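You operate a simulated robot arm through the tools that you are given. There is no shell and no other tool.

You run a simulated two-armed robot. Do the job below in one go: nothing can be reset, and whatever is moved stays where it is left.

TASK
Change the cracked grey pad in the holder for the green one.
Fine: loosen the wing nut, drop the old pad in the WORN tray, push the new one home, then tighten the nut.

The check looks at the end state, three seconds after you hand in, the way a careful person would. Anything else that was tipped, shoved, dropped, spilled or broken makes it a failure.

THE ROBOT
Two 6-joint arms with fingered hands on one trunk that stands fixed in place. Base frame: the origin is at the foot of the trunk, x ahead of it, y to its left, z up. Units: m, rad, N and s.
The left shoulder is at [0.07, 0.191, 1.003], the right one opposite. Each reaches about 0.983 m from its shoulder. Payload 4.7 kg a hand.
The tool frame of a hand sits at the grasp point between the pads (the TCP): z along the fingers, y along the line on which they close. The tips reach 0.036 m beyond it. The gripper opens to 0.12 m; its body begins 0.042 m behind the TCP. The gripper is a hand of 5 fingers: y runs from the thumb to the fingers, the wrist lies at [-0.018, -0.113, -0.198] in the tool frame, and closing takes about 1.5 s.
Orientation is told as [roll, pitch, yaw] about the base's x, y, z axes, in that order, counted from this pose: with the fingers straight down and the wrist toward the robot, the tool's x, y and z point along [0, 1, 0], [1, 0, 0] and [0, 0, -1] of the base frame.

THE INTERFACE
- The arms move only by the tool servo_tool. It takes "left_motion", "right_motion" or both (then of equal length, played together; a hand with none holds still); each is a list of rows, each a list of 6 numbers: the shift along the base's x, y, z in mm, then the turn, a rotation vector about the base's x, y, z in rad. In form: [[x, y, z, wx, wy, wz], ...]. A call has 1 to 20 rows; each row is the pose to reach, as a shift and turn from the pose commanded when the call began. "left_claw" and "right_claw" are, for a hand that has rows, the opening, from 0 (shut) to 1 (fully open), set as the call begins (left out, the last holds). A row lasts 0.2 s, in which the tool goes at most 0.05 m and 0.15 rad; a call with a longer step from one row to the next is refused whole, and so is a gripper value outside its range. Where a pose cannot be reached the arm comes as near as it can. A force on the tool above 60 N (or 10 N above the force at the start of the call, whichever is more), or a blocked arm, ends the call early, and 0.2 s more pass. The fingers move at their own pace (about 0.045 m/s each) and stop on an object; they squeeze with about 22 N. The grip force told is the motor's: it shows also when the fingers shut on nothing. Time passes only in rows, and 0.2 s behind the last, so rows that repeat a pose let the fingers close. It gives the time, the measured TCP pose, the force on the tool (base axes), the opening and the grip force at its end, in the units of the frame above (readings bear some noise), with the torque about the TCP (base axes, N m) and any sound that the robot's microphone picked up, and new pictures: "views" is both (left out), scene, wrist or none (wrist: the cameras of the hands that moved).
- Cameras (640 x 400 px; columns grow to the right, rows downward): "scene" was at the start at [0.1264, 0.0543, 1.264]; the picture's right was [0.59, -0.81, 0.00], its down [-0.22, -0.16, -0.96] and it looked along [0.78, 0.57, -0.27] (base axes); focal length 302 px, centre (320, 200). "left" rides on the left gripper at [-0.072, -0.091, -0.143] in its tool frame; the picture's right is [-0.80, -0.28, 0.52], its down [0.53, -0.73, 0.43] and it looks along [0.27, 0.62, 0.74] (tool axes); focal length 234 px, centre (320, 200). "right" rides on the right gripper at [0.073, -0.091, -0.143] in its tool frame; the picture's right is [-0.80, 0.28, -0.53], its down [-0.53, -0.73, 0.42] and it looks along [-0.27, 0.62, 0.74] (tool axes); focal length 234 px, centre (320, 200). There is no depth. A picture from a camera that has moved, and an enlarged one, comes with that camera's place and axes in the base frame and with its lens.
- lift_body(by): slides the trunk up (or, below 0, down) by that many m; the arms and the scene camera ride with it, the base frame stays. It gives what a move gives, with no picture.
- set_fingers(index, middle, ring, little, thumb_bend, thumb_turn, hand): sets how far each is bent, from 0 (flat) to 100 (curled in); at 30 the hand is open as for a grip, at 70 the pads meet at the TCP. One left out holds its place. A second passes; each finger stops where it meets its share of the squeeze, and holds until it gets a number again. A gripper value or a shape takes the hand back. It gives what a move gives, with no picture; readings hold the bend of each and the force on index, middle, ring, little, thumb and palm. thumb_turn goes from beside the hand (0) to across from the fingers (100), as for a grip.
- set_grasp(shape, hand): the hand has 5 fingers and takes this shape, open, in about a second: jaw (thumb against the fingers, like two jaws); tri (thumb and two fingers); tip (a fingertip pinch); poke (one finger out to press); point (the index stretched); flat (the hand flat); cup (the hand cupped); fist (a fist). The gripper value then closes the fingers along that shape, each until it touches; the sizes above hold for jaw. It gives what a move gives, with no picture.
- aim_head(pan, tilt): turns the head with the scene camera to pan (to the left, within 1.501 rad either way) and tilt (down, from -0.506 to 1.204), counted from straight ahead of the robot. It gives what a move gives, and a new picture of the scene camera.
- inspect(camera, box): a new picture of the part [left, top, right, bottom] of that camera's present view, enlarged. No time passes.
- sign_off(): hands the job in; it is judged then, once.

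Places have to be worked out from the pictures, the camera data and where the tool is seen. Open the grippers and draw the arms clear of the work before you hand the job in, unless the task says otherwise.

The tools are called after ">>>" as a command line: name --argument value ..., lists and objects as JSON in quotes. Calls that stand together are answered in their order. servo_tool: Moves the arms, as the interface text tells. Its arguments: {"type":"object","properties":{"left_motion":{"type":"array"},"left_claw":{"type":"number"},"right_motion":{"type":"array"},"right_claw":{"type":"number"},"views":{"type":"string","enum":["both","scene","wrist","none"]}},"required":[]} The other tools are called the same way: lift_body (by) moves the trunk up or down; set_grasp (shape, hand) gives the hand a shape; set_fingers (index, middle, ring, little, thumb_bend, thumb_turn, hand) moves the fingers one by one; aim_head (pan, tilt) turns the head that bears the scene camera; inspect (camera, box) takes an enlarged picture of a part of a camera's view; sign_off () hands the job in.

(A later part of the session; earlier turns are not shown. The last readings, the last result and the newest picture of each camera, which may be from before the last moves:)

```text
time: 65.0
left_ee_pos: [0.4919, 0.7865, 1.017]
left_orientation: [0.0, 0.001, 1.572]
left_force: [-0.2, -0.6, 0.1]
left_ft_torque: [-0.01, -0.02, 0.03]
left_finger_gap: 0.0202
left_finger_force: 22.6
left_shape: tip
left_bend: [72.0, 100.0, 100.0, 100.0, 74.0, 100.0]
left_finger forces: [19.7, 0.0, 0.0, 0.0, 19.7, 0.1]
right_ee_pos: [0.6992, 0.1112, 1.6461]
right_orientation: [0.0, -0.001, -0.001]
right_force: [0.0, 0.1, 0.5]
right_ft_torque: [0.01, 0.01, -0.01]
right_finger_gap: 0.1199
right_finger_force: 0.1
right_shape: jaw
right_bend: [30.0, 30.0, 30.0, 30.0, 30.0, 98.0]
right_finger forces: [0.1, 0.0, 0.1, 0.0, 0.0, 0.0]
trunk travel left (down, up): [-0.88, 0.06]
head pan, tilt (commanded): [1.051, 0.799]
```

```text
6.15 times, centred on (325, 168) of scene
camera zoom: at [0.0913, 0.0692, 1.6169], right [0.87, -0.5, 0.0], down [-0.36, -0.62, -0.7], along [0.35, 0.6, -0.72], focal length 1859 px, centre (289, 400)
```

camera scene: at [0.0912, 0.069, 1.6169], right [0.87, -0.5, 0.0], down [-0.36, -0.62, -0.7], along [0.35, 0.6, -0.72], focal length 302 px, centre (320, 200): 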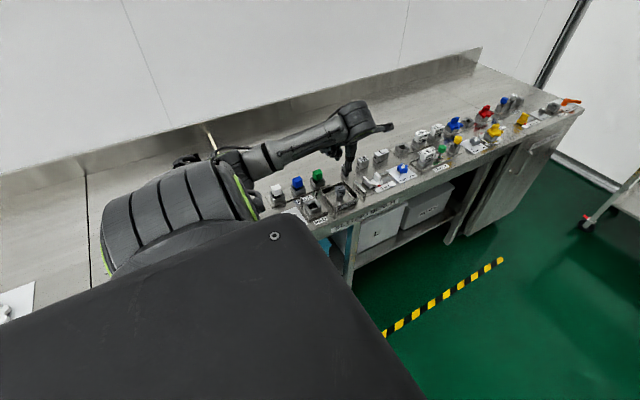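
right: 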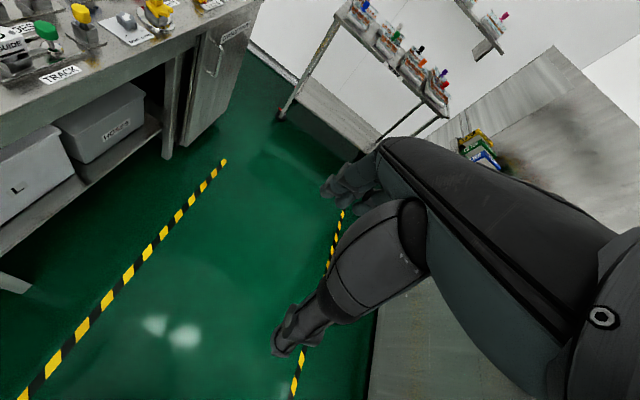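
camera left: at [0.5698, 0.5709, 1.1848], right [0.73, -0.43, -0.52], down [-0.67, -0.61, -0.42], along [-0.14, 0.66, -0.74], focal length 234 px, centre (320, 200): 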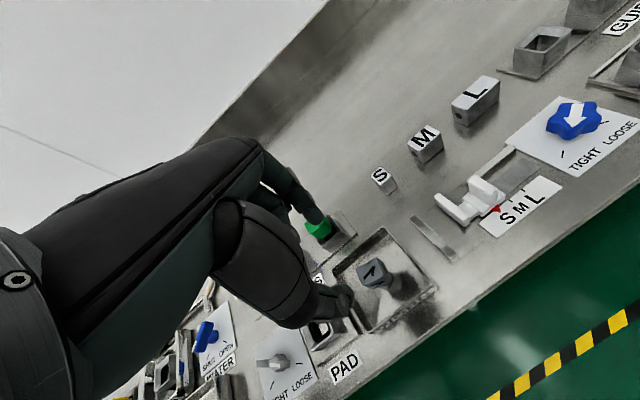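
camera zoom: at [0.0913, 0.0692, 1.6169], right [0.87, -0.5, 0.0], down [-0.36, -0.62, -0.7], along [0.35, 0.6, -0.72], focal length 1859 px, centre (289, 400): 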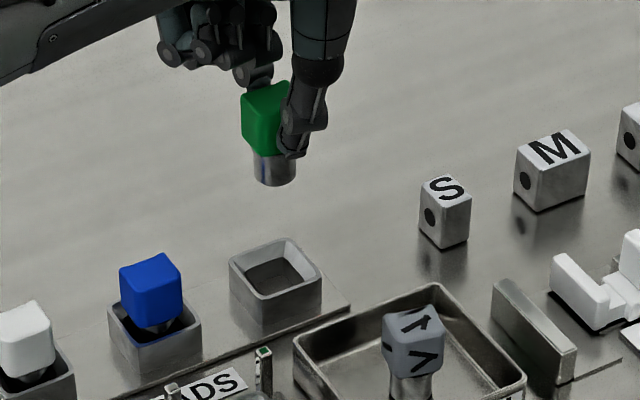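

The green pad sits in the pinch just as the old one did. From the averaged readings, the holder is (-81.4, -113.9) mm away, so I'll carry it over to the holder at this height (stem bottom ≈0.949, above posts and pads).

>>> servo_tool --left_motion '[[-5, -7, 0, 0, 0, 0], [-15, -21, 0, 0, 0, 0], [-27, -38, 0, 0, 0, 0], [-39, -55, 0, 0, 0, 0], [-51, -72, 0, 0, 0, 0], [-63, -88, 0, 0, 0, 0], [-73, -102, 0, 0, 0, 0], [-79, -110.5, -4, 0, 0, 0], [-81.4, -113.9, -8, 0, 0, 0], [-81.4, -113.9, -8, 0, 0, 0]]' --views "none"

>>> inspect --camera "left" --box '[270, 170, 410, 290]'

>>> inspect --camera "scene" --box '[280, 160, 360, 215]'

```text
time: 67.2
left_ee_pos: [0.4105, 0.6721, 1.0094]
left_orientation: [-0.001, 0.0, 1.569]
left_force: [0.5, -0.7, -1.4]
left_ft_torque: [-0.05, 0.04, -0.01]
left_finger_gap: 0.0204
left_finger_force: 21.8
left_shape: tip
left_bend: [72.0, 100.0, 100.0, 100.0, 74.0, 100.0]
left_finger forces: [19.8, 0.1, 0.1, 0.1, 19.6, 0.0]
right_ee_pos: [0.6996, 0.1131, 1.6452]
right_orientation: [0.0, 0.0, -0.001]
right_force: [0.3, 0.4, 0.2]
right_ft_torque: [0.0, 0.01, -0.02]
right_finger_gap: 0.1197
right_finger_force: 0.1
right_shape: jaw
right_bend: [30.0, 30.0, 30.0, 30.0, 30.0, 98.0]
right_finger forces: [0.0, 0.1, 0.0, 0.0, 0.0, 0.0]
trunk travel left (down, up): [-0.88, 0.06]
head pan, tilt (commanded): [1.051, 0.799]
```

```text
3.33 times, centred on (340, 230) of left
camera zoom: at [0.4852, 0.5812, 1.1539], right [0.8, -0.28, -0.53], down [-0.53, -0.73, -0.42], along [-0.27, 0.62, -0.74], focal length 781 px, centre (253, 100)
```

zoom: 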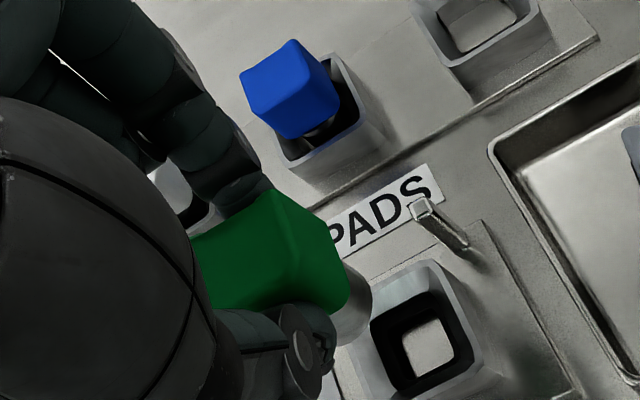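

```text
7.27 times, centred on (320, 188) of scene
camera zoom: at [0.0913, 0.0693, 1.6169], right [0.87, -0.5, 0.0], down [-0.36, -0.62, -0.7], along [0.35, 0.6, -0.72], focal length 2196 px, centre (320, 291)
```

zoom: 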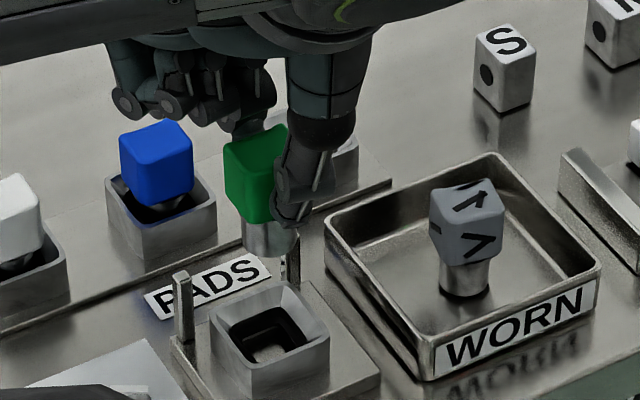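

The view matches the one with the old pad at the same spot to within about 1 mm. I'll lower it until the stem is just above the socket mouth and check alignment.

>>> servo_tool --left_motion '[[0, 0, -10, 0, 0, 0], [0, 0, -20, 0, 0, 0], [0, 0, -30, 0, 0, 0], [0, 0, -38, 0, 0, 0], [0, 0, -44, 0, 0, 0], [0, 0, -44, 0, 0, 0]]' --views "none"

>>> inspect --camera "left" --box '[290, 190, 400, 280]'

>>> inspect --camera "scene" --box '[295, 180, 337, 210]'

```text
time: 68.6
left_ee_pos: [0.4107, 0.6734, 0.9659]
left_orientation: [0.0, -0.002, 1.572]
left_force: [-0.9, -0.3, -0.8]
left_ft_torque: [-0.03, 0.03, 0.02]
left_finger_gap: 0.0204
left_finger_force: 21.5
left_shape: tip
left_bend: [72.0, 100.0, 100.0, 100.0, 74.0, 100.0]
left_finger forces: [19.7, 0.1, 0.0, 0.1, 19.7, 0.0]
right_ee_pos: [0.6988, 0.112, 1.6469]
right_orientation: [0.001, -0.001, 0.0]
right_force: [0.3, 0.5, -0.1]
right_ft_torque: [0.02, 0.01, -0.01]
right_finger_gap: 0.1198
right_finger_force: 0.0
right_shape: jaw
right_bend: [30.0, 30.0, 30.0, 30.0, 30.0, 98.0]
right_finger forces: [0.1, 0.0, 0.0, 0.0, 0.0, 0.0]
trunk travel left (down, up): [-0.88, 0.06]
head pan, tilt (commanded): [1.051, 0.799]
```

```text
4.44 times, centred on (345, 235) of left
camera zoom: at [0.4859, 0.5812, 1.1102], right [0.8, -0.28, -0.53], down [-0.53, -0.73, -0.42], along [-0.27, 0.62, -0.74], focal length 1041 px, centre (209, 44)
```

zoom: 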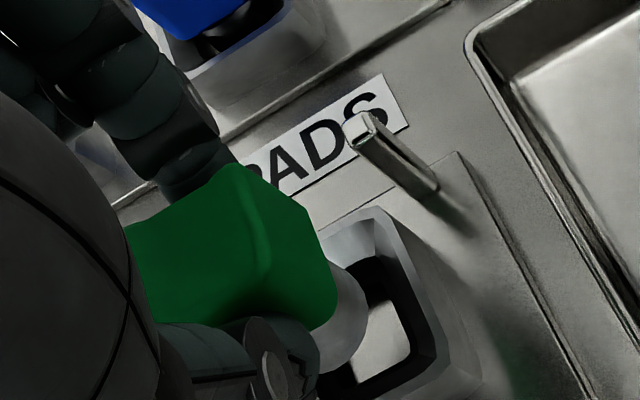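

```text
13.33 times, centred on (316, 195) of scene
camera zoom: at [0.0913, 0.0693, 1.6169], right [0.87, -0.5, 0.0], down [-0.36, -0.62, -0.7], along [0.35, 0.6, -0.72], focal length 4027 px, centre (373, 267)
```

zoom: 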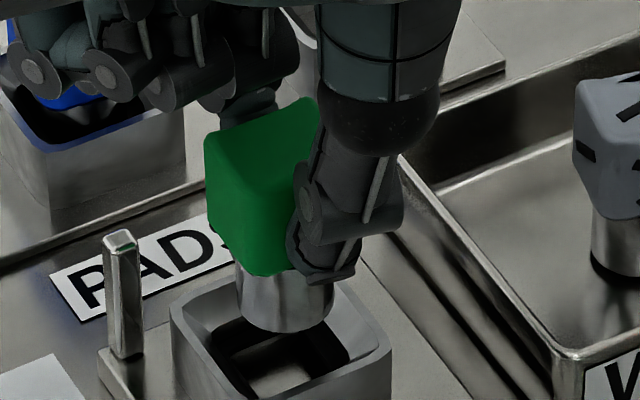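

The stem is centred over the hole. I'll insert gently in 2–3 mm steps, watching the force.

>>> servo_tool --left_motion '[[0, 0, -2, 0, 0, 0], [0, 0, -4, 0, 0, 0], [0, 0, -6, 0, 0, 0], [0, 0, -8, 0, 0, 0], [0, 0, -10, 0, 0, 0], [0, 0, -12, 0, 0, 0], [0, 0, -14, 0, 0, 0], [0, 0, -14, 0, 0, 0]]' --views "none"

>>> inspect --camera "scene" --box '[295, 180, 337, 210]'

```text
time: 70.4
left_ee_pos: [0.4099, 0.6724, 0.9523]
left_orientation: [0.0, 0.0, 1.571]
left_force: [-0.2, 0.5, -0.4]
left_ft_torque: [0.02, 0.0, 0.01]
left_finger_gap: 0.0205
left_finger_force: 21.5
left_shape: tip
left_bend: [72.0, 100.0, 100.0, 100.0, 74.0, 100.0]
left_finger forces: [19.6, 0.0, 0.1, 0.0, 19.7, 0.0]
right_ee_pos: [0.699, 0.1114, 1.6467]
right_orientation: [-0.001, 0.0, 0.0]
right_force: [-0.1, -0.5, -0.9]
right_ft_torque: [-0.01, 0.03, -0.01]
right_finger_gap: 0.12
right_finger_force: 0.0
right_shape: jaw
right_bend: [30.0, 30.0, 30.0, 30.0, 30.0, 98.0]
right_finger forces: [0.0, 0.1, 0.0, 0.0, 0.0, 0.1]
trunk travel left (down, up): [-0.88, 0.06]
head pan, tilt (commanded): [1.051, 0.799]
```

```text
13.33 times, centred on (316, 195) of scene
camera zoom: at [0.0913, 0.0693, 1.6169], right [0.87, -0.5, 0.0], down [-0.36, -0.62, -0.7], along [0.35, 0.6, -0.72], focal length 4027 px, centre (373, 267)
```

zoom: 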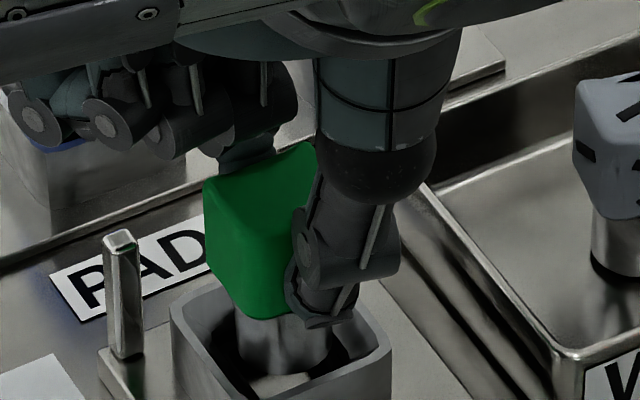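

No resistance so far and the stem is inside the socket mouth. I'll continue down in small steps.

>>> servo_tool --left_motion '[[0, 0, -2, 0, 0, 0], [0, 0, -4, 0, 0, 0], [0, 0, -6, 0, 0, 0], [0, 0, -8, 0, 0, 0], [0, 0, -10, 0, 0, 0], [0, 0, -12, 0, 0, 0], [0, 0, -12, 0, 0, 0]]' --views "none"

>>> inspect --camera "scene" --box '[295, 180, 337, 210]'

>>> inspect --camera "left" --box '[270, 170, 410, 290]'

```text
time: 72.0
left_ee_pos: [0.4111, 0.673, 0.9388]
left_orientation: [0.0, 0.001, 1.572]
left_force: [-0.8, 3.2, -0.3]
left_ft_torque: [0.18, 0.01, -0.01]
left_finger_gap: 0.0206
left_finger_force: 21.6
left_shape: tip
left_bend: [72.0, 100.0, 100.0, 100.0, 74.0, 100.0]
left_finger forces: [23.0, 0.0, 0.0, 0.1, 19.5, 0.0]
right_ee_pos: [0.6985, 0.1134, 1.6455]
right_orientation: [0.001, 0.0, -0.001]
right_force: [-0.1, -0.9, 0.1]
right_ft_torque: [0.03, -0.03, 0.0]
right_finger_gap: 0.1199
right_finger_force: 0.0
right_shape: jaw
right_bend: [30.0, 30.0, 30.0, 30.0, 30.0, 98.0]
right_finger forces: [0.1, 0.1, 0.0, 0.0, 0.0, 0.0]
trunk travel left (down, up): [-0.88, 0.06]
head pan, tilt (commanded): [1.051, 0.799]
```

```text
13.33 times, centred on (316, 195) of scene
camera zoom: at [0.0917, 0.0704, 1.6168], right [0.87, -0.5, 0.0], down [-0.36, -0.62, -0.7], along [0.35, 0.6, -0.72], focal length 4027 px, centre (373, 267)
```

zoom: 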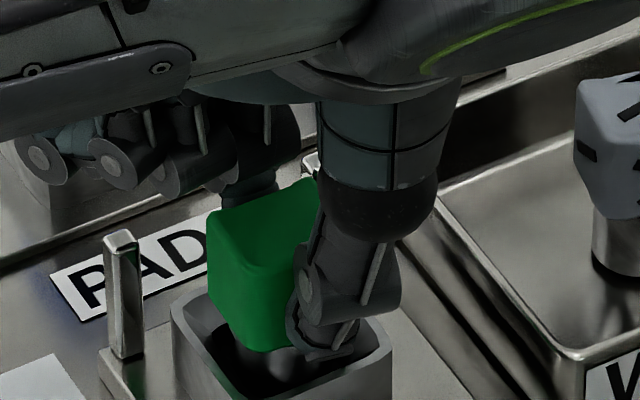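

```text
3.33 times, centred on (340, 230) of left
camera zoom: at [0.4856, 0.5812, 1.0834], right [0.8, -0.28, -0.53], down [-0.53, -0.73, -0.42], along [-0.27, 0.62, -0.74], focal length 781 px, centre (253, 100)
```

zoom: 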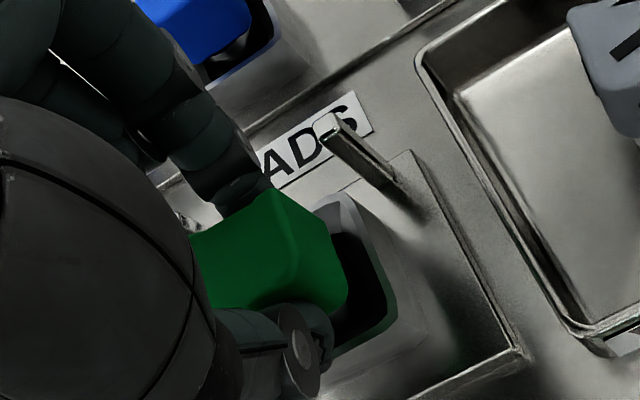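

There's only a small side force (3 N toward +y). I'll ease 0.7 mm in +y and press on down a few millimetres until it bottoms.

>>> servo_tool --left_motion '[[0, 0.7, 0, 0, 0, 0], [0, 0.7, -1, 0, 0, 0], [0, 0.7, -2, 0, 0, 0], [0, 0.7, -3, 0, 0, 0], [0, 0.7, -3, 0, 0, 0]]' --views "none"

>>> inspect --camera "scene" --box '[295, 180, 345, 215]'

```text
time: 73.2
left_ee_pos: [0.4119, 0.6735, 0.939]
left_orientation: [0.001, 0.0, 1.57]
left_force: [-0.7, 1.0, -0.9]
left_ft_torque: [0.02, -0.01, -0.01]
left_finger_gap: 0.0207
left_finger_force: 22.1
left_shape: tip
left_bend: [72.0, 100.0, 100.0, 100.0, 74.0, 100.0]
left_finger forces: [21.5, 0.1, 0.0, 0.0, 20.7, 0.0]
right_ee_pos: [0.6982, 0.1116, 1.646]
right_orientation: [0.0, 0.0, 0.0]
right_force: [0.3, 0.5, -0.5]
right_ft_torque: [-0.01, -0.03, 0.0]
right_finger_gap: 0.1199
right_finger_force: 0.0
right_shape: jaw
right_bend: [30.0, 30.0, 30.0, 30.0, 30.0, 98.0]
right_finger forces: [0.1, 0.0, 0.0, 0.0, 0.0, 0.0]
trunk travel left (down, up): [-0.88, 0.06]
head pan, tilt (commanded): [1.051, 0.799]
```

```text
11.43 times, centred on (320, 198) of scene
camera zoom: at [0.0913, 0.0693, 1.6169], right [0.87, -0.5, 0.0], down [-0.36, -0.62, -0.7], along [0.35, 0.6, -0.72], focal length 3452 px, centre (320, 229)
```

zoom: 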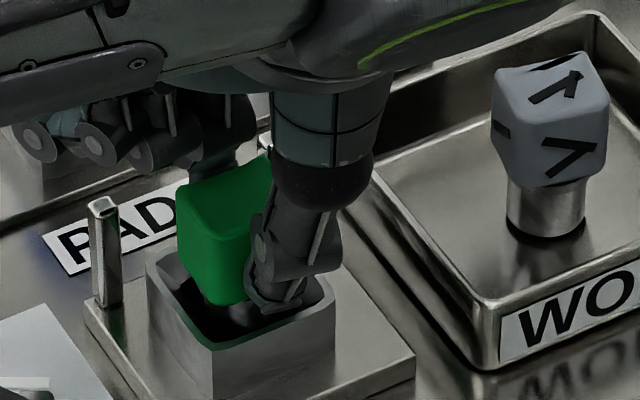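

The pad looks nearly seated, perhaps 2–3 mm high compared with the old one. I'll press another 4 mm with small steps and watch for resistance.

>>> servo_tool --left_motion '[[0, 0, -1, 0, 0, 0], [0, 0, -2, 0, 0, 0], [0, 0, -3, 0, 0, 0], [0, 0, -4, 0, 0, 0], [0, 0, -4, 0, 0, 0]]' --views "none"

>>> inspect --camera "scene" --box '[295, 180, 345, 215]'

```text
time: 74.4
left_ee_pos: [0.4109, 0.6738, 0.9342]
left_orientation: [-0.001, -0.001, 1.568]
left_force: [2.0, 1.6, 7.5]
left_ft_torque: [0.05, -0.08, -0.01]
left_finger_gap: 0.0205
left_finger_force: 22.5
left_shape: tip
left_bend: [72.0, 100.0, 100.0, 100.0, 74.0, 100.0]
left_finger forces: [23.0, 0.0, 0.0, 0.0, 21.3, 0.0]
right_ee_pos: [0.6998, 0.1119, 1.646]
right_orientation: [-0.002, 0.001, 0.0]
right_force: [0.0, 0.4, -0.1]
right_ft_torque: [0.01, 0.0, -0.01]
right_finger_gap: 0.1198
right_finger_force: 0.0
right_shape: jaw
right_bend: [30.0, 30.0, 30.0, 30.0, 30.0, 98.0]
right_finger forces: [0.0, 0.1, 0.0, 0.0, 0.0, 0.0]
trunk travel left (down, up): [-0.88, 0.06]
head pan, tilt (commanded): [1.051, 0.799]
```

```text
11.43 times, centred on (320, 198) of scene
camera zoom: at [0.091, 0.0683, 1.6171], right [0.87, -0.5, 0.0], down [-0.36, -0.62, -0.7], along [0.35, 0.61, -0.72], focal length 3452 px, centre (320, 229)
```

zoom: 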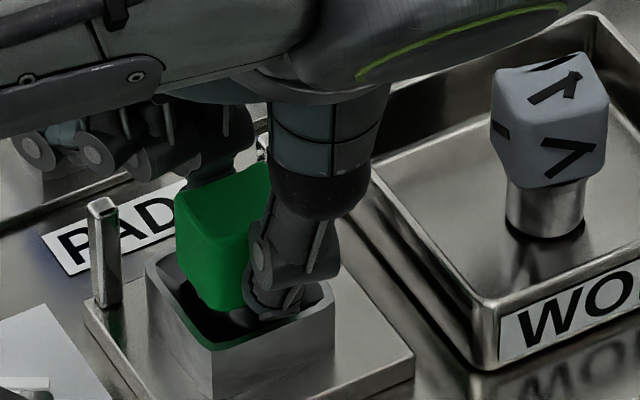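

Now there's 7.5 N of upward reaction and the pad stands as the old one did. One more push of 2 mm to make sure it is bottomed.

>>> servo_tool --left_motion '[[0, 0, -1, 0, 0, 0], [0, 0, -2, 0, 0, 0], [0, 0, -2.5, 0, 0, 0], [0, 0, -2.5, 0, 0, 0]]' --views "none"

>>> inspect --camera "scene" --box '[295, 180, 345, 215]'

```text
time: 75.4
left_ee_pos: [0.4107, 0.6731, 0.9333]
left_orientation: [-0.002, -0.005, 1.568]
left_force: [4.3, 5.2, 23.6]
left_ft_torque: [0.25, -0.14, -0.04]
left_finger_gap: 0.022
left_finger_force: 22.5
left_shape: tip
left_bend: [72.0, 100.0, 100.0, 100.0, 75.0, 100.0]
left_finger forces: [27.5, 0.0, 0.1, 0.0, 22.7, 0.0]
right_ee_pos: [0.698, 0.109, 1.6471]
right_orientation: [0.001, -0.002, 0.0]
right_force: [0.7, 0.4, -0.1]
right_ft_torque: [-0.05, -0.02, 0.0]
right_finger_gap: 0.1197
right_finger_force: 0.1
right_shape: jaw
right_bend: [30.0, 30.0, 30.0, 30.0, 30.0, 98.0]
right_finger forces: [0.0, 0.0, 0.0, 0.0, 0.1, 0.0]
trunk travel left (down, up): [-0.88, 0.06]
head pan, tilt (commanded): [1.051, 0.799]
```

```text
11.43 times, centred on (320, 198) of scene
camera zoom: at [0.0897, 0.0665, 1.6173], right [0.87, -0.5, 0.0], down [-0.36, -0.62, -0.7], along [0.35, 0.61, -0.72], focal length 3452 px, centre (320, 229)
```

zoom: 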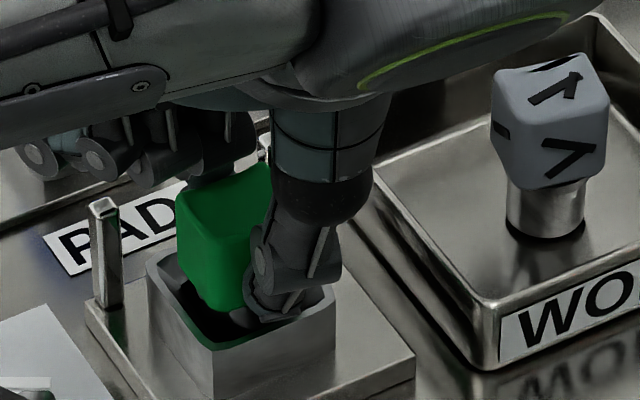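

It is bottomed (24 N upward, no more travel). I'll unload 2 mm, then open the pinch.

>>> servo_tool --left_motion '[[0, 0, 1, 0, 0, 0], [0, 0, 2.2, 0, 0, 0], [0, 0, 2.2, 0, 0, 0]]' --views "none"

>>> servo_tool --left_motion '[[0, 0, 0, 0, 0, 0], [0, 0, 0, 0, 0, 0], [0, 0, 0, 0, 0, 0], [0, 0, 0, 0, 0, 0], [0, 0, 0, 0, 0, 0]]' --left_claw 0.45 --views "none"

>>> inspect --camera "scene" --box '[295, 180, 345, 215]'

>>> inspect --camera "left" --box '[270, 170, 410, 290]'

```text
time: 76.2
left_ee_pos: [0.411, 0.6724, 0.9347]
left_orientation: [0.001, -0.002, 1.571]
left_force: [5.1, 4.8, 16.1]
left_ft_torque: [0.22, -0.12, -0.04]
left_finger_gap: 0.0219
left_finger_force: 22.1
left_shape: tip
left_bend: [72.0, 100.0, 100.0, 100.0, 75.0, 100.0]
left_finger forces: [26.5, 0.0, 0.0, 0.1, 21.6, 0.1]
right_ee_pos: [0.6985, 0.1109, 1.6452]
right_orientation: [0.002, 0.0, -0.002]
right_force: [-0.2, -0.4, 0.2]
right_ft_torque: [0.02, 0.0, 0.0]
right_finger_gap: 0.1199
right_finger_force: 0.1
right_shape: jaw
right_bend: [30.0, 30.0, 30.0, 30.0, 30.0, 98.0]
right_finger forces: [0.0, 0.0, 0.0, 0.1, 0.1, 0.1]
trunk travel left (down, up): [-0.88, 0.06]
head pan, tilt (commanded): [1.051, 0.799]
```

```text
time: 77.4
left_ee_pos: [0.4106, 0.6726, 0.9335]
left_orientation: [0.0, 0.0, 1.571]
left_force: [0.0, -0.1, -0.1]
left_ft_torque: [-0.04, 0.01, -0.03]
left_finger_gap: 0.0536
left_finger_force: 0.0
left_shape: tip
left_bend: [73.0, 98.0, 99.0, 99.0, 72.0, 100.0]
left_finger forces: [0.0, 0.0, 0.1, 0.1, 0.0, 0.0]
right_ee_pos: [0.699, 0.112, 1.6468]
right_orientation: [0.0, -0.001, 0.0]
right_force: [0.4, -0.8, 0.0]
right_ft_torque: [0.03, 0.01, 0.01]
right_finger_gap: 0.1197
right_finger_force: 0.0
right_shape: jaw
right_bend: [30.0, 30.0, 30.0, 30.0, 30.0, 98.0]
right_finger forces: [0.0, 0.0, 0.0, 0.1, 0.1, 0.0]
trunk travel left (down, up): [-0.88, 0.06]
head pan, tilt (commanded): [1.051, 0.799]
```

```text
11.43 times, centred on (320, 198) of scene
camera zoom: at [0.0913, 0.0694, 1.6169], right [0.87, -0.5, 0.0], down [-0.36, -0.62, -0.7], along [0.35, 0.6, -0.72], focal length 3452 px, centre (320, 229)
```

zoom: 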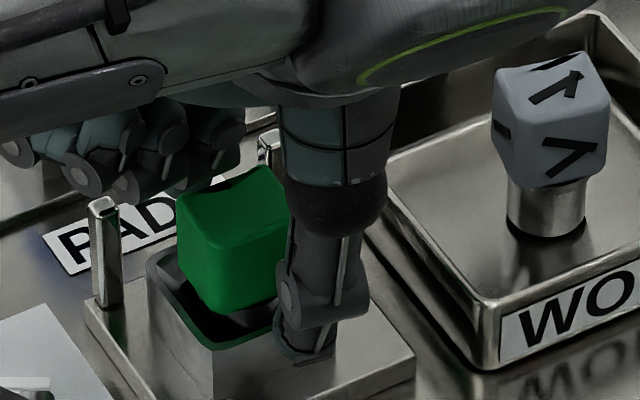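

```text
3.33 times, centred on (340, 230) of left
camera zoom: at [0.485, 0.5815, 1.0771], right [0.8, -0.28, -0.53], down [-0.53, -0.73, -0.42], along [-0.27, 0.62, -0.74], focal length 781 px, centre (253, 100)
```

zoom: 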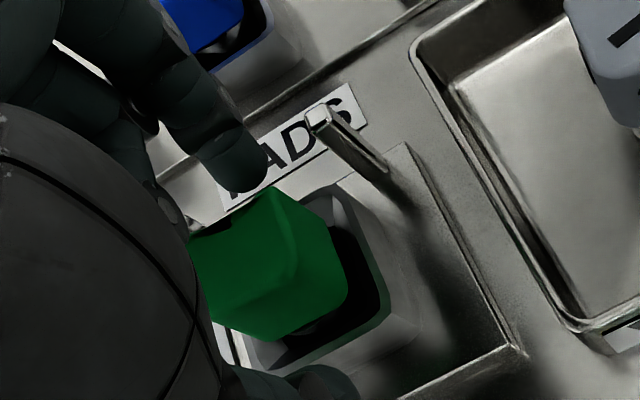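

Released; the green cube sits at the same height as the old one did. I'll rise straight up clear of it.

>>> servo_tool --left_motion '[[0, 0, 6, 0, 0, 0], [0, 0, 16, 0, 0, 0], [0, 0, 32, 0, 0, 0], [0, 0, 55, 0, 0, 0], [0, 0, 80, 0, 0, 0], [0, 0, 106, 0, 0, 0], [0, 0, 106, 0, 0, 0]]' --views "none"

>>> inspect --camera "scene" --box '[290, 175, 350, 215]'

>>> inspect --camera "left" --box '[320, 200, 430, 290]'

```text
time: 79.0
left_ee_pos: [0.412, 0.6732, 1.04]
left_orientation: [0.0, 0.001, 1.57]
left_force: [-0.2, -0.8, 0.1]
left_ft_torque: [0.0, 0.0, 0.02]
left_finger_gap: 0.0537
left_finger_force: 0.1
left_shape: tip
left_bend: [73.0, 98.0, 99.0, 99.0, 72.0, 100.0]
left_finger forces: [0.0, 0.0, 0.1, 0.0, 0.1, 0.1]
right_ee_pos: [0.6996, 0.1119, 1.6462]
right_orientation: [0.0, 0.001, 0.0]
right_force: [-0.1, 0.1, -0.2]
right_ft_torque: [-0.01, -0.01, -0.01]
right_finger_gap: 0.1199
right_finger_force: 0.1
right_shape: jaw
right_bend: [30.0, 30.0, 30.0, 30.0, 30.0, 98.0]
right_finger forces: [0.0, 0.0, 0.0, 0.0, 0.0, 0.1]
trunk travel left (down, up): [-0.88, 0.06]
head pan, tilt (commanded): [1.051, 0.799]
```

```text
10.00 times, centred on (320, 195) of scene
camera zoom: at [0.0913, 0.0693, 1.6169], right [0.87, -0.5, 0.0], down [-0.36, -0.62, -0.7], along [0.35, 0.6, -0.72], focal length 3020 px, centre (320, 250)
```

zoom: 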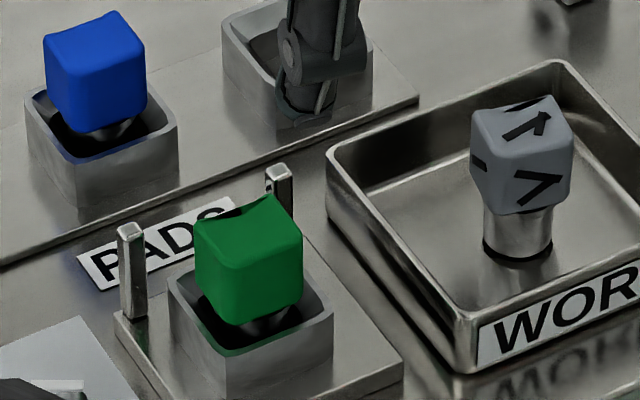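

```text
4.44 times, centred on (375, 245) of left
camera zoom: at [0.4852, 0.5817, 1.1834], right [0.8, -0.28, -0.53], down [-0.53, -0.73, -0.42], along [-0.27, 0.62, -0.74], focal length 1041 px, centre (76, 0)
```

zoom: 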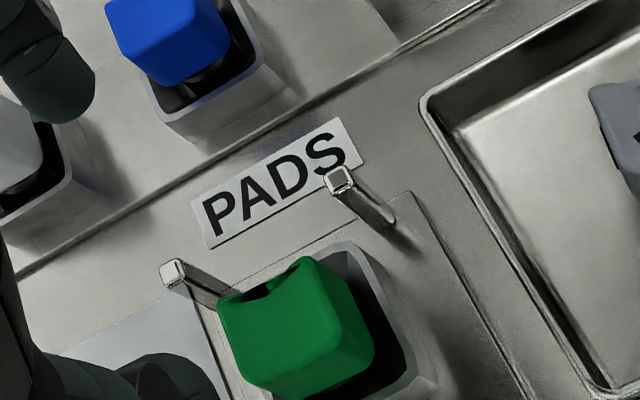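

The green pad is seated between the posts. I see a dark notch along its rear top edge; I'll zoom in to understand it.

>>> inspect --camera "scene" --box '[305, 188, 325, 204]'

>>> inspect --camera "left" --box '[350, 250, 395, 285]'

>>> inspect --camera "scene" --box '[288, 172, 312, 192]'

```text
16.00 times, centred on (315, 196) of scene
camera zoom: at [0.0913, 0.0693, 1.6169], right [0.87, -0.5, 0.0], down [-0.36, -0.62, -0.7], along [0.35, 0.6, -0.72], focal length 4832 px, centre (400, 264)
```

zoom: 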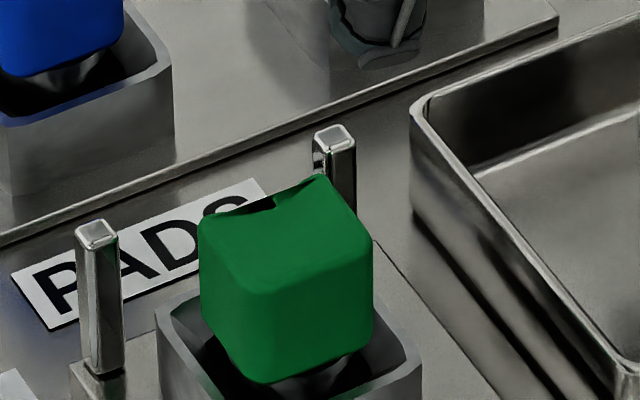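

```text
11.43 times, centred on (372, 268) of left
camera zoom: at [0.4852, 0.5817, 1.1834], right [0.8, -0.28, -0.53], down [-0.53, -0.73, -0.42], along [-0.27, 0.62, -0.74], focal length 2676 px, centre (-280, -571)
```

zoom: 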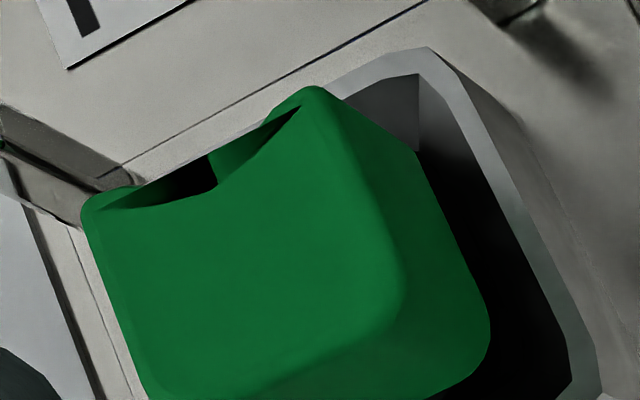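

```text
16.00 times, centred on (300, 182) of scene
camera zoom: at [0.0913, 0.0693, 1.6169], right [0.87, -0.5, 0.0], down [-0.36, -0.62, -0.7], along [0.35, 0.6, -0.72], focal length 4832 px, centre (640, 488)
```

zoom: 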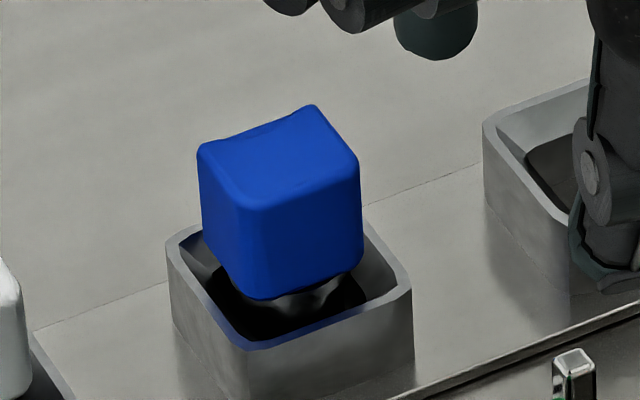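

The rear top edge looks slightly dented where the index pressed, or it's a shaped groove as on the blue pad. I'll compare with the grey pad in the tray and the white/blue ones.

>>> inspect --camera "scene" --box '[330, 180, 350, 196]'

>>> inspect --camera "left" --box '[400, 195, 470, 250]'

>>> inspect --camera "left" --box '[310, 195, 370, 240]'

```text
16.00 times, centred on (340, 188) of scene
camera zoom: at [0.0913, 0.0693, 1.6169], right [0.87, -0.5, 0.0], down [-0.36, -0.62, -0.7], along [0.35, 0.6, -0.72], focal length 4832 px, centre (0, 392)
```

zoom: 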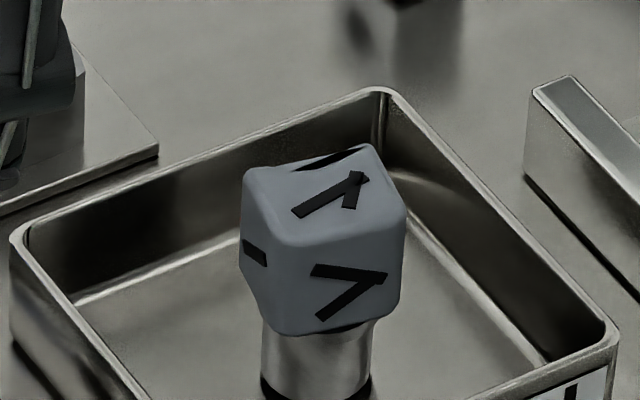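

```text
7.27 times, centred on (435, 222) of left
camera zoom: at [0.4852, 0.5817, 1.1834], right [0.8, -0.28, -0.53], down [-0.53, -0.73, -0.42], along [-0.27, 0.62, -0.74], focal length 1703 px, centre (-516, 36)
```

zoom: 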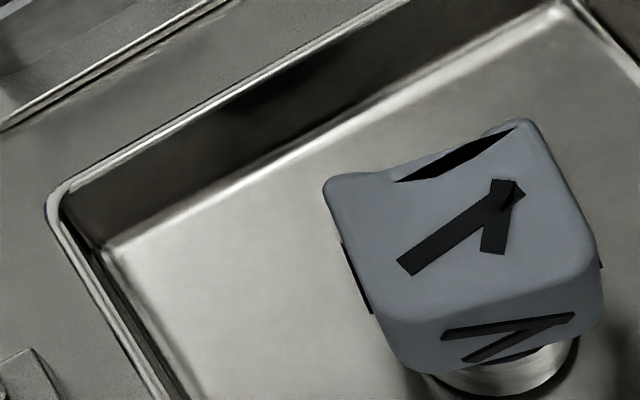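

```text
8.89 times, centred on (340, 218) of left
camera zoom: at [0.4852, 0.5817, 1.1834], right [0.8, -0.28, -0.53], down [-0.53, -0.73, -0.42], along [-0.27, 0.62, -0.74], focal length 2082 px, centre (142, 44)
```

zoom: 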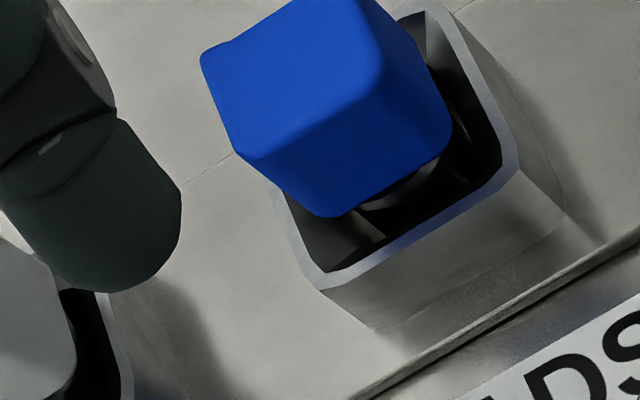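

Both handled pads show the same slight mark at the rear top edge where the index pressed; nothing more to do about that, and the green pad is seated squarely. Next, the nut: I'll close the pinch and go to the left of the nut (≈(0.2975, 0.664)) at yaw 1.1, staying high.

>>> servo_tool --left_motion '[[-8, -1, 0, 0, 0, -0.04], [-22, -2, 0, 0, 0, -0.09], [-38, -3, 0, 0, 0, -0.15], [-54, -4, 0, 0, 0, -0.21], [-70, -5, 0, 0, 0, -0.27], [-86, -6, 0, 0, 0, -0.34], [-100, -8, 0, 0, 0, -0.41], [-114, -9, -10, 0, 0, -0.47], [-114, -9, -20, 0, 0, -0.47], [-114, -9, -20, 0, 0, -0.47]]' --left_claw 0 --views "wrist"

>>> inspect --camera "left" --box '[300, 190, 440, 300]'

```text
time: 81.2
left_ee_pos: [0.2972, 0.6639, 1.02]
left_orientation: [-0.001, -0.001, 1.099]
left_force: [0.5, -0.1, 0.1]
left_ft_torque: [0.0, 0.01, -0.04]
left_finger_gap: 0.0
left_finger_force: 22.2
left_shape: tip
left_bend: [70.0, 100.0, 100.0, 100.0, 51.0, 100.0]
left_finger forces: [0.0, 0.0, 0.0, 0.1, 0.0, 0.0]
right_ee_pos: [0.6997, 0.1121, 1.6456]
right_orientation: [0.0, 0.001, -0.001]
right_force: [0.3, 0.2, 0.3]
right_ft_torque: [0.0, 0.0, 0.01]
right_finger_gap: 0.12
right_finger_force: 0.0
right_shape: jaw
right_bend: [30.0, 30.0, 30.0, 30.0, 30.0, 98.0]
right_finger forces: [0.1, 0.1, 0.0, 0.0, 0.1, 0.1]
trunk travel left (down, up): [-0.88, 0.06]
head pan, tilt (commanded): [1.051, 0.799]
camera left: at [0.3225, 0.5503, 1.1637], right [0.59, -0.61, -0.53], down [-0.81, -0.41, -0.42], along [0.04, 0.67, -0.74], focal length 234 px, centre (320, 200)
```

left: 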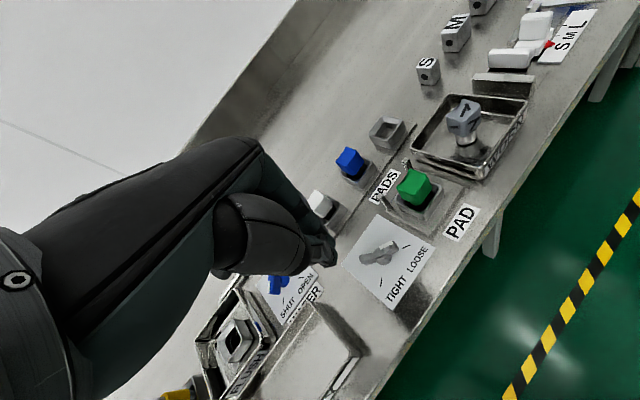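

```text
3.64 times, centred on (370, 245) of left
camera zoom: at [0.3225, 0.5503, 1.1637], right [0.59, -0.61, -0.53], down [-0.81, -0.41, -0.42], along [0.04, 0.67, -0.74], focal length 852 px, centre (138, 36)
```

zoom: 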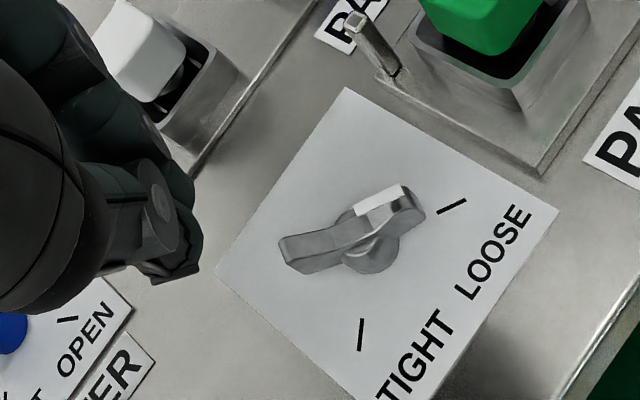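

The nut is still at LOOSE and the pusher is over the spot left-front of the free wing. I'll descend to fingertip height.

>>> servo_tool --left_motion '[[0, 0, -25, 0, 0, 0], [0, 0, -50, 0, 0, 0], [0, 0, -72, 0, 0, 0], [0, 0, -90, 0, 0, 0], [0, 0, -102, 0, 0, 0], [0, 0, -110.5, 0, 0, 0], [0, 0, -110.5, 0, 0, 0]]' --views "none"

>>> inspect --camera "left" --box '[290, 190, 430, 300]'

```text
time: 82.8
left_ee_pos: [0.2958, 0.6649, 0.9078]
left_orientation: [0.001, 0.0, 1.1]
left_force: [-1.6, -1.9, 2.6]
left_ft_torque: [-0.02, -0.06, -0.01]
left_finger_gap: 0.0
left_finger_force: 22.4
left_shape: tip
left_bend: [70.0, 100.0, 100.0, 100.0, 51.0, 100.0]
left_finger forces: [3.1, 0.1, 0.0, 0.0, 0.0, 0.0]
right_ee_pos: [0.6987, 0.1106, 1.6462]
right_orientation: [0.001, 0.002, 0.0]
right_force: [0.2, 0.7, 0.6]
right_ft_torque: [0.0, 0.0, 0.02]
right_finger_gap: 0.1199
right_finger_force: 0.1
right_shape: jaw
right_bend: [30.0, 30.0, 30.0, 30.0, 30.0, 98.0]
right_finger forces: [0.0, 0.0, 0.0, 0.1, 0.0, 0.0]
trunk travel left (down, up): [-0.88, 0.06]
head pan, tilt (commanded): [1.051, 0.799]
```

```text
3.64 times, centred on (360, 245) of left
camera zoom: at [0.3209, 0.5506, 1.0527], right [0.59, -0.61, -0.53], down [-0.81, -0.41, -0.43], along [0.04, 0.67, -0.74], focal length 852 px, centre (174, 36)
```

zoom: 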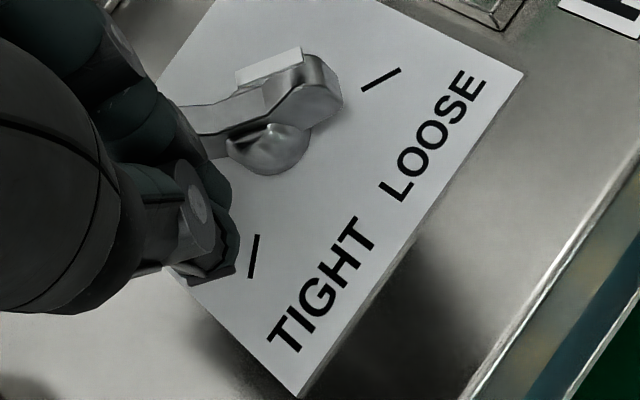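

The index's knuckle is already touching the wing (≈3 N), so I came down too close. I'll lift a little, move 12 mm back toward the robot, and come down again.

>>> servo_tool --left_motion '[[-1, -2, 6, 0, 0, 0], [-3, -6, 14, 0, 0, 0], [-6, -12, 14, 0, 0, 0], [-7, -14, 8, 0, 0, 0], [-7, -14, 1, 0, 0, 0], [-7, -14, 1, 0, 0, 0]]' --views "none"

>>> inspect --camera "left" --box '[290, 190, 430, 300]'

```text
time: 84.2
left_ee_pos: [0.2889, 0.651, 0.9094]
left_orientation: [-0.001, 0.0, 1.1]
left_force: [-0.2, 0.8, -0.3]
left_ft_torque: [0.03, 0.03, -0.01]
left_finger_gap: 0.0001
left_finger_force: 21.4
left_shape: tip
left_bend: [70.0, 100.0, 100.0, 100.0, 51.0, 100.0]
left_finger forces: [0.0, 0.0, 0.0, 0.0, 0.0, 0.0]
right_ee_pos: [0.6991, 0.1119, 1.6456]
right_orientation: [0.001, 0.0, 0.001]
right_force: [-0.4, -0.5, 0.6]
right_ft_torque: [0.01, -0.01, -0.03]
right_finger_gap: 0.1198
right_finger_force: 0.1
right_shape: jaw
right_bend: [30.0, 30.0, 30.0, 30.0, 30.0, 98.0]
right_finger forces: [0.0, 0.0, 0.0, 0.1, 0.0, 0.0]
trunk travel left (down, up): [-0.88, 0.06]
head pan, tilt (commanded): [1.051, 0.799]
```

```text
3.64 times, centred on (360, 245) of left
camera zoom: at [0.3144, 0.5362, 1.0536], right [0.59, -0.61, -0.53], down [-0.81, -0.41, -0.42], along [0.04, 0.67, -0.74], focal length 852 px, centre (174, 36)
```

zoom: 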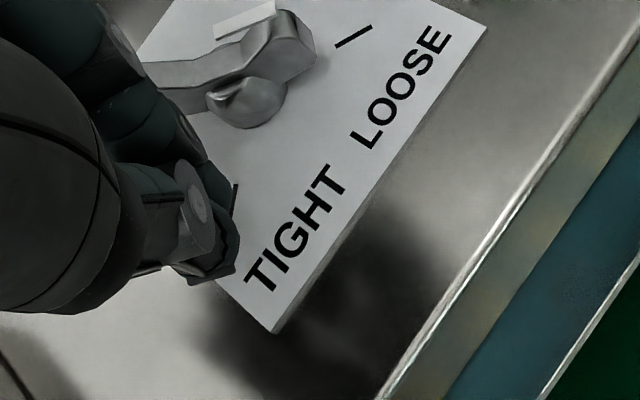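

Clear now. I'll raise 5 mm so only the slim distal part meets the wing, then push the free wing clockwise around the back: first about 45°.

>>> servo_tool --left_motion '[[2, 2, 5, 0, 0, 0], [5, 7, 5, 0, 0, 0], [8, 11, 5, 0, 0, 0], [9.3, 14, 5, 0, 0, 0], [10.1, 17, 5, 0, 0, 0], [10.1, 20.5, 5, 0, 0, 0], [10.3, 24.3, 5, 0, 0, 0], [11.2, 28, 5, 0, 0, 0], [12.6, 31.5, 5, 0, 0, 0], [14.3, 34.5, 5, 0, 0, 0], [14.3, 34.5, 5, 0, 0, 0]]' --views "none"

>>> inspect --camera "left" --box '[290, 180, 430, 290]'

>>> inspect --camera "scene" --box '[250, 160, 340, 220]'

```text
time: 86.6
left_ee_pos: [0.3031, 0.6857, 0.9159]
left_orientation: [0.001, -0.001, 1.1]
left_force: [-1.1, -0.5, 0.0]
left_ft_torque: [0.01, 0.01, 0.0]
left_finger_gap: 0.0
left_finger_force: 22.5
left_shape: tip
left_bend: [70.0, 100.0, 100.0, 100.0, 51.0, 100.0]
left_finger forces: [0.1, 0.0, 0.0, 0.0, 0.0, 0.0]
right_ee_pos: [0.6993, 0.1117, 1.6449]
right_orientation: [-0.001, -0.002, -0.001]
right_force: [-0.1, 0.2, 0.3]
right_ft_torque: [-0.02, -0.01, 0.0]
right_finger_gap: 0.1198
right_finger_force: 0.1
right_shape: jaw
right_bend: [30.0, 30.0, 30.0, 30.0, 30.0, 98.0]
right_finger forces: [0.0, 0.1, 0.0, 0.1, 0.0, 0.1]
trunk travel left (down, up): [-0.88, 0.06]
head pan, tilt (commanded): [1.051, 0.799]
```

```text
3.64 times, centred on (360, 235) of left
camera zoom: at [0.3286, 0.5701, 1.0591], right [0.59, -0.61, -0.53], down [-0.81, -0.41, -0.43], along [0.04, 0.67, -0.74], focal length 852 px, centre (174, 73)
```

zoom: 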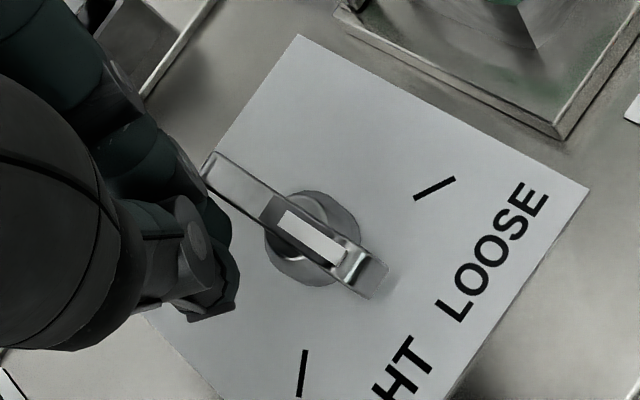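

```text
6.67 times, centred on (295, 190) of scene
camera zoom: at [0.0909, 0.069, 1.6169], right [0.87, -0.5, 0.0], down [-0.36, -0.62, -0.7], along [0.35, 0.6, -0.72], focal length 2013 px, centre (487, 267)
```

zoom: 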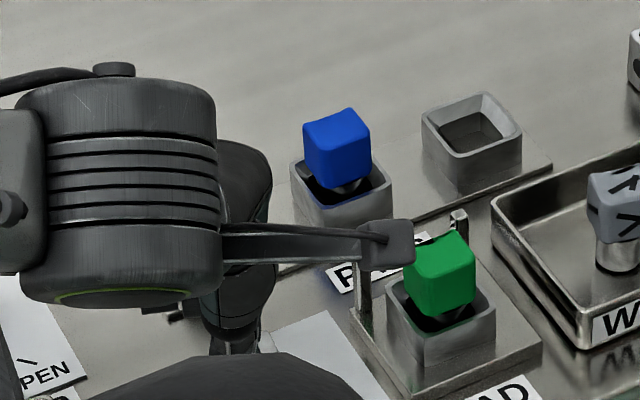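

The nut has turned about 60° (pointer near 270°) with very little force. I'll continue along the arc another ~40°.

>>> servo_tool --left_motion '[[2.1, 2.9, 0, 0, 0, 0], [4.8, 5.4, 0, 0, 0, 0], [7.5, 7.5, 0, 0, 0, 0], [10.5, 9.1, 0, 0, 0, 0], [13.5, 10.4, 0, 0, 0, 0], [16.6, 11.2, 0, 0, 0, 0], [19.7, 11.7, 0, 0, 0, 0], [19.7, 11.7, 0, 0, 0, 0]]' --views "none"

>>> inspect --camera "left" --box '[290, 180, 430, 290]'

```text
time: 88.4
left_ee_pos: [0.3234, 0.6968, 0.9153]
left_orientation: [0.0, -0.001, 1.1]
left_force: [-2.7, 0.5, 1.0]
left_ft_torque: [0.0, 0.06, -0.02]
left_finger_gap: 0.0001
left_finger_force: 22.0
left_shape: tip
left_bend: [70.0, 100.0, 100.0, 100.0, 51.0, 100.0]
left_finger forces: [0.0, 0.0, 0.1, 0.0, 0.0, 0.0]
right_ee_pos: [0.7005, 0.1122, 1.6463]
right_orientation: [0.0, -0.001, 0.0]
right_force: [-0.2, 0.6, 0.6]
right_ft_torque: [0.0, -0.03, 0.01]
right_finger_gap: 0.1197
right_finger_force: 0.1
right_shape: jaw
right_bend: [30.0, 30.0, 30.0, 30.0, 30.0, 98.0]
right_finger forces: [0.0, 0.0, 0.1, 0.0, 0.1, 0.0]
trunk travel left (down, up): [-0.88, 0.06]
head pan, tilt (commanded): [1.051, 0.799]
```

```text
3.64 times, centred on (360, 235) of left
camera zoom: at [0.3483, 0.5821, 1.0584], right [0.59, -0.61, -0.53], down [-0.81, -0.41, -0.42], along [0.04, 0.67, -0.74], focal length 852 px, centre (174, 73)
```

zoom: 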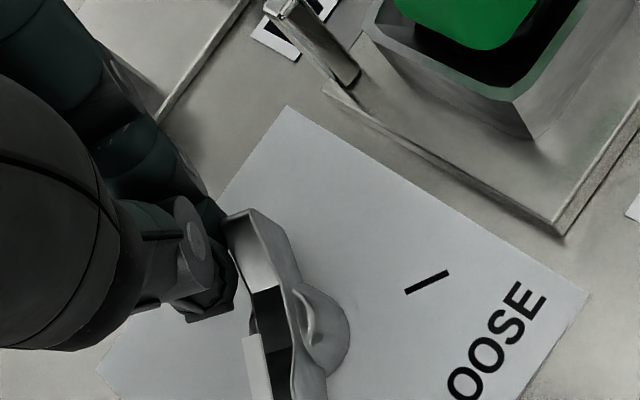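

The nut looks close to the TIGHT position. I'll rise straight up and view it from above to measure.

>>> servo_tool --left_motion '[[-1.5, 1, 2, 0, 0, 0], [-3, 2, 15, 0, 0, 0], [-6, 2, 40, 0, 0, 0], [-12, 0, 75, 0, 0, 0], [-20, -10, 110, 0, 0, 0], [-25, -15, 120, 0, 0, 0], [-25, -15, 120, 0, 0, 0]]' --views "none"

>>> inspect --camera "left" --box '[340, 230, 420, 290]'

```text
time: 90.0
left_ee_pos: [0.2978, 0.6821, 1.0316]
left_orientation: [-0.002, 0.001, 1.099]
left_force: [-0.3, 0.2, -0.2]
left_ft_torque: [-0.05, -0.01, -0.01]
left_finger_gap: 0.0
left_finger_force: 22.2
left_shape: tip
left_bend: [70.0, 100.0, 100.0, 100.0, 51.0, 100.0]
left_finger forces: [0.0, 0.1, 0.0, 0.0, 0.1, 0.0]
right_ee_pos: [0.6991, 0.113, 1.6454]
right_orientation: [-0.001, 0.0, -0.002]
right_force: [-0.3, -0.4, 1.0]
right_ft_torque: [-0.01, 0.0, 0.01]
right_finger_gap: 0.1203
right_finger_force: 0.0
right_shape: jaw
right_bend: [30.0, 30.0, 30.0, 30.0, 30.0, 98.0]
right_finger forces: [0.1, 0.0, 0.0, 0.0, 0.1, 0.1]
trunk travel left (down, up): [-0.88, 0.06]
head pan, tilt (commanded): [1.051, 0.799]
```

```text
6.67 times, centred on (380, 260) of left
camera zoom: at [0.3235, 0.5671, 1.1757], right [0.59, -0.61, -0.52], down [-0.81, -0.41, -0.42], along [0.04, 0.67, -0.74], focal length 1561 px, centre (-80, -200)
```

zoom: 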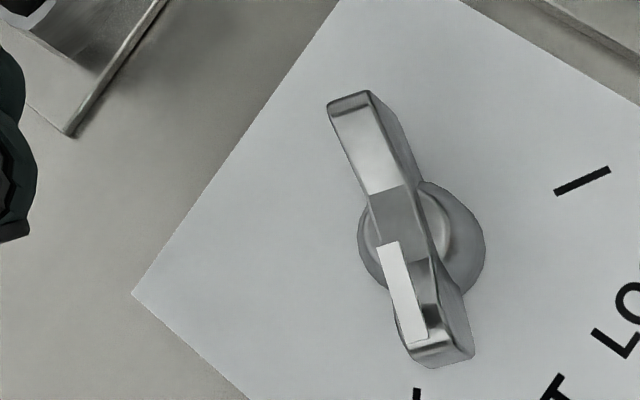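

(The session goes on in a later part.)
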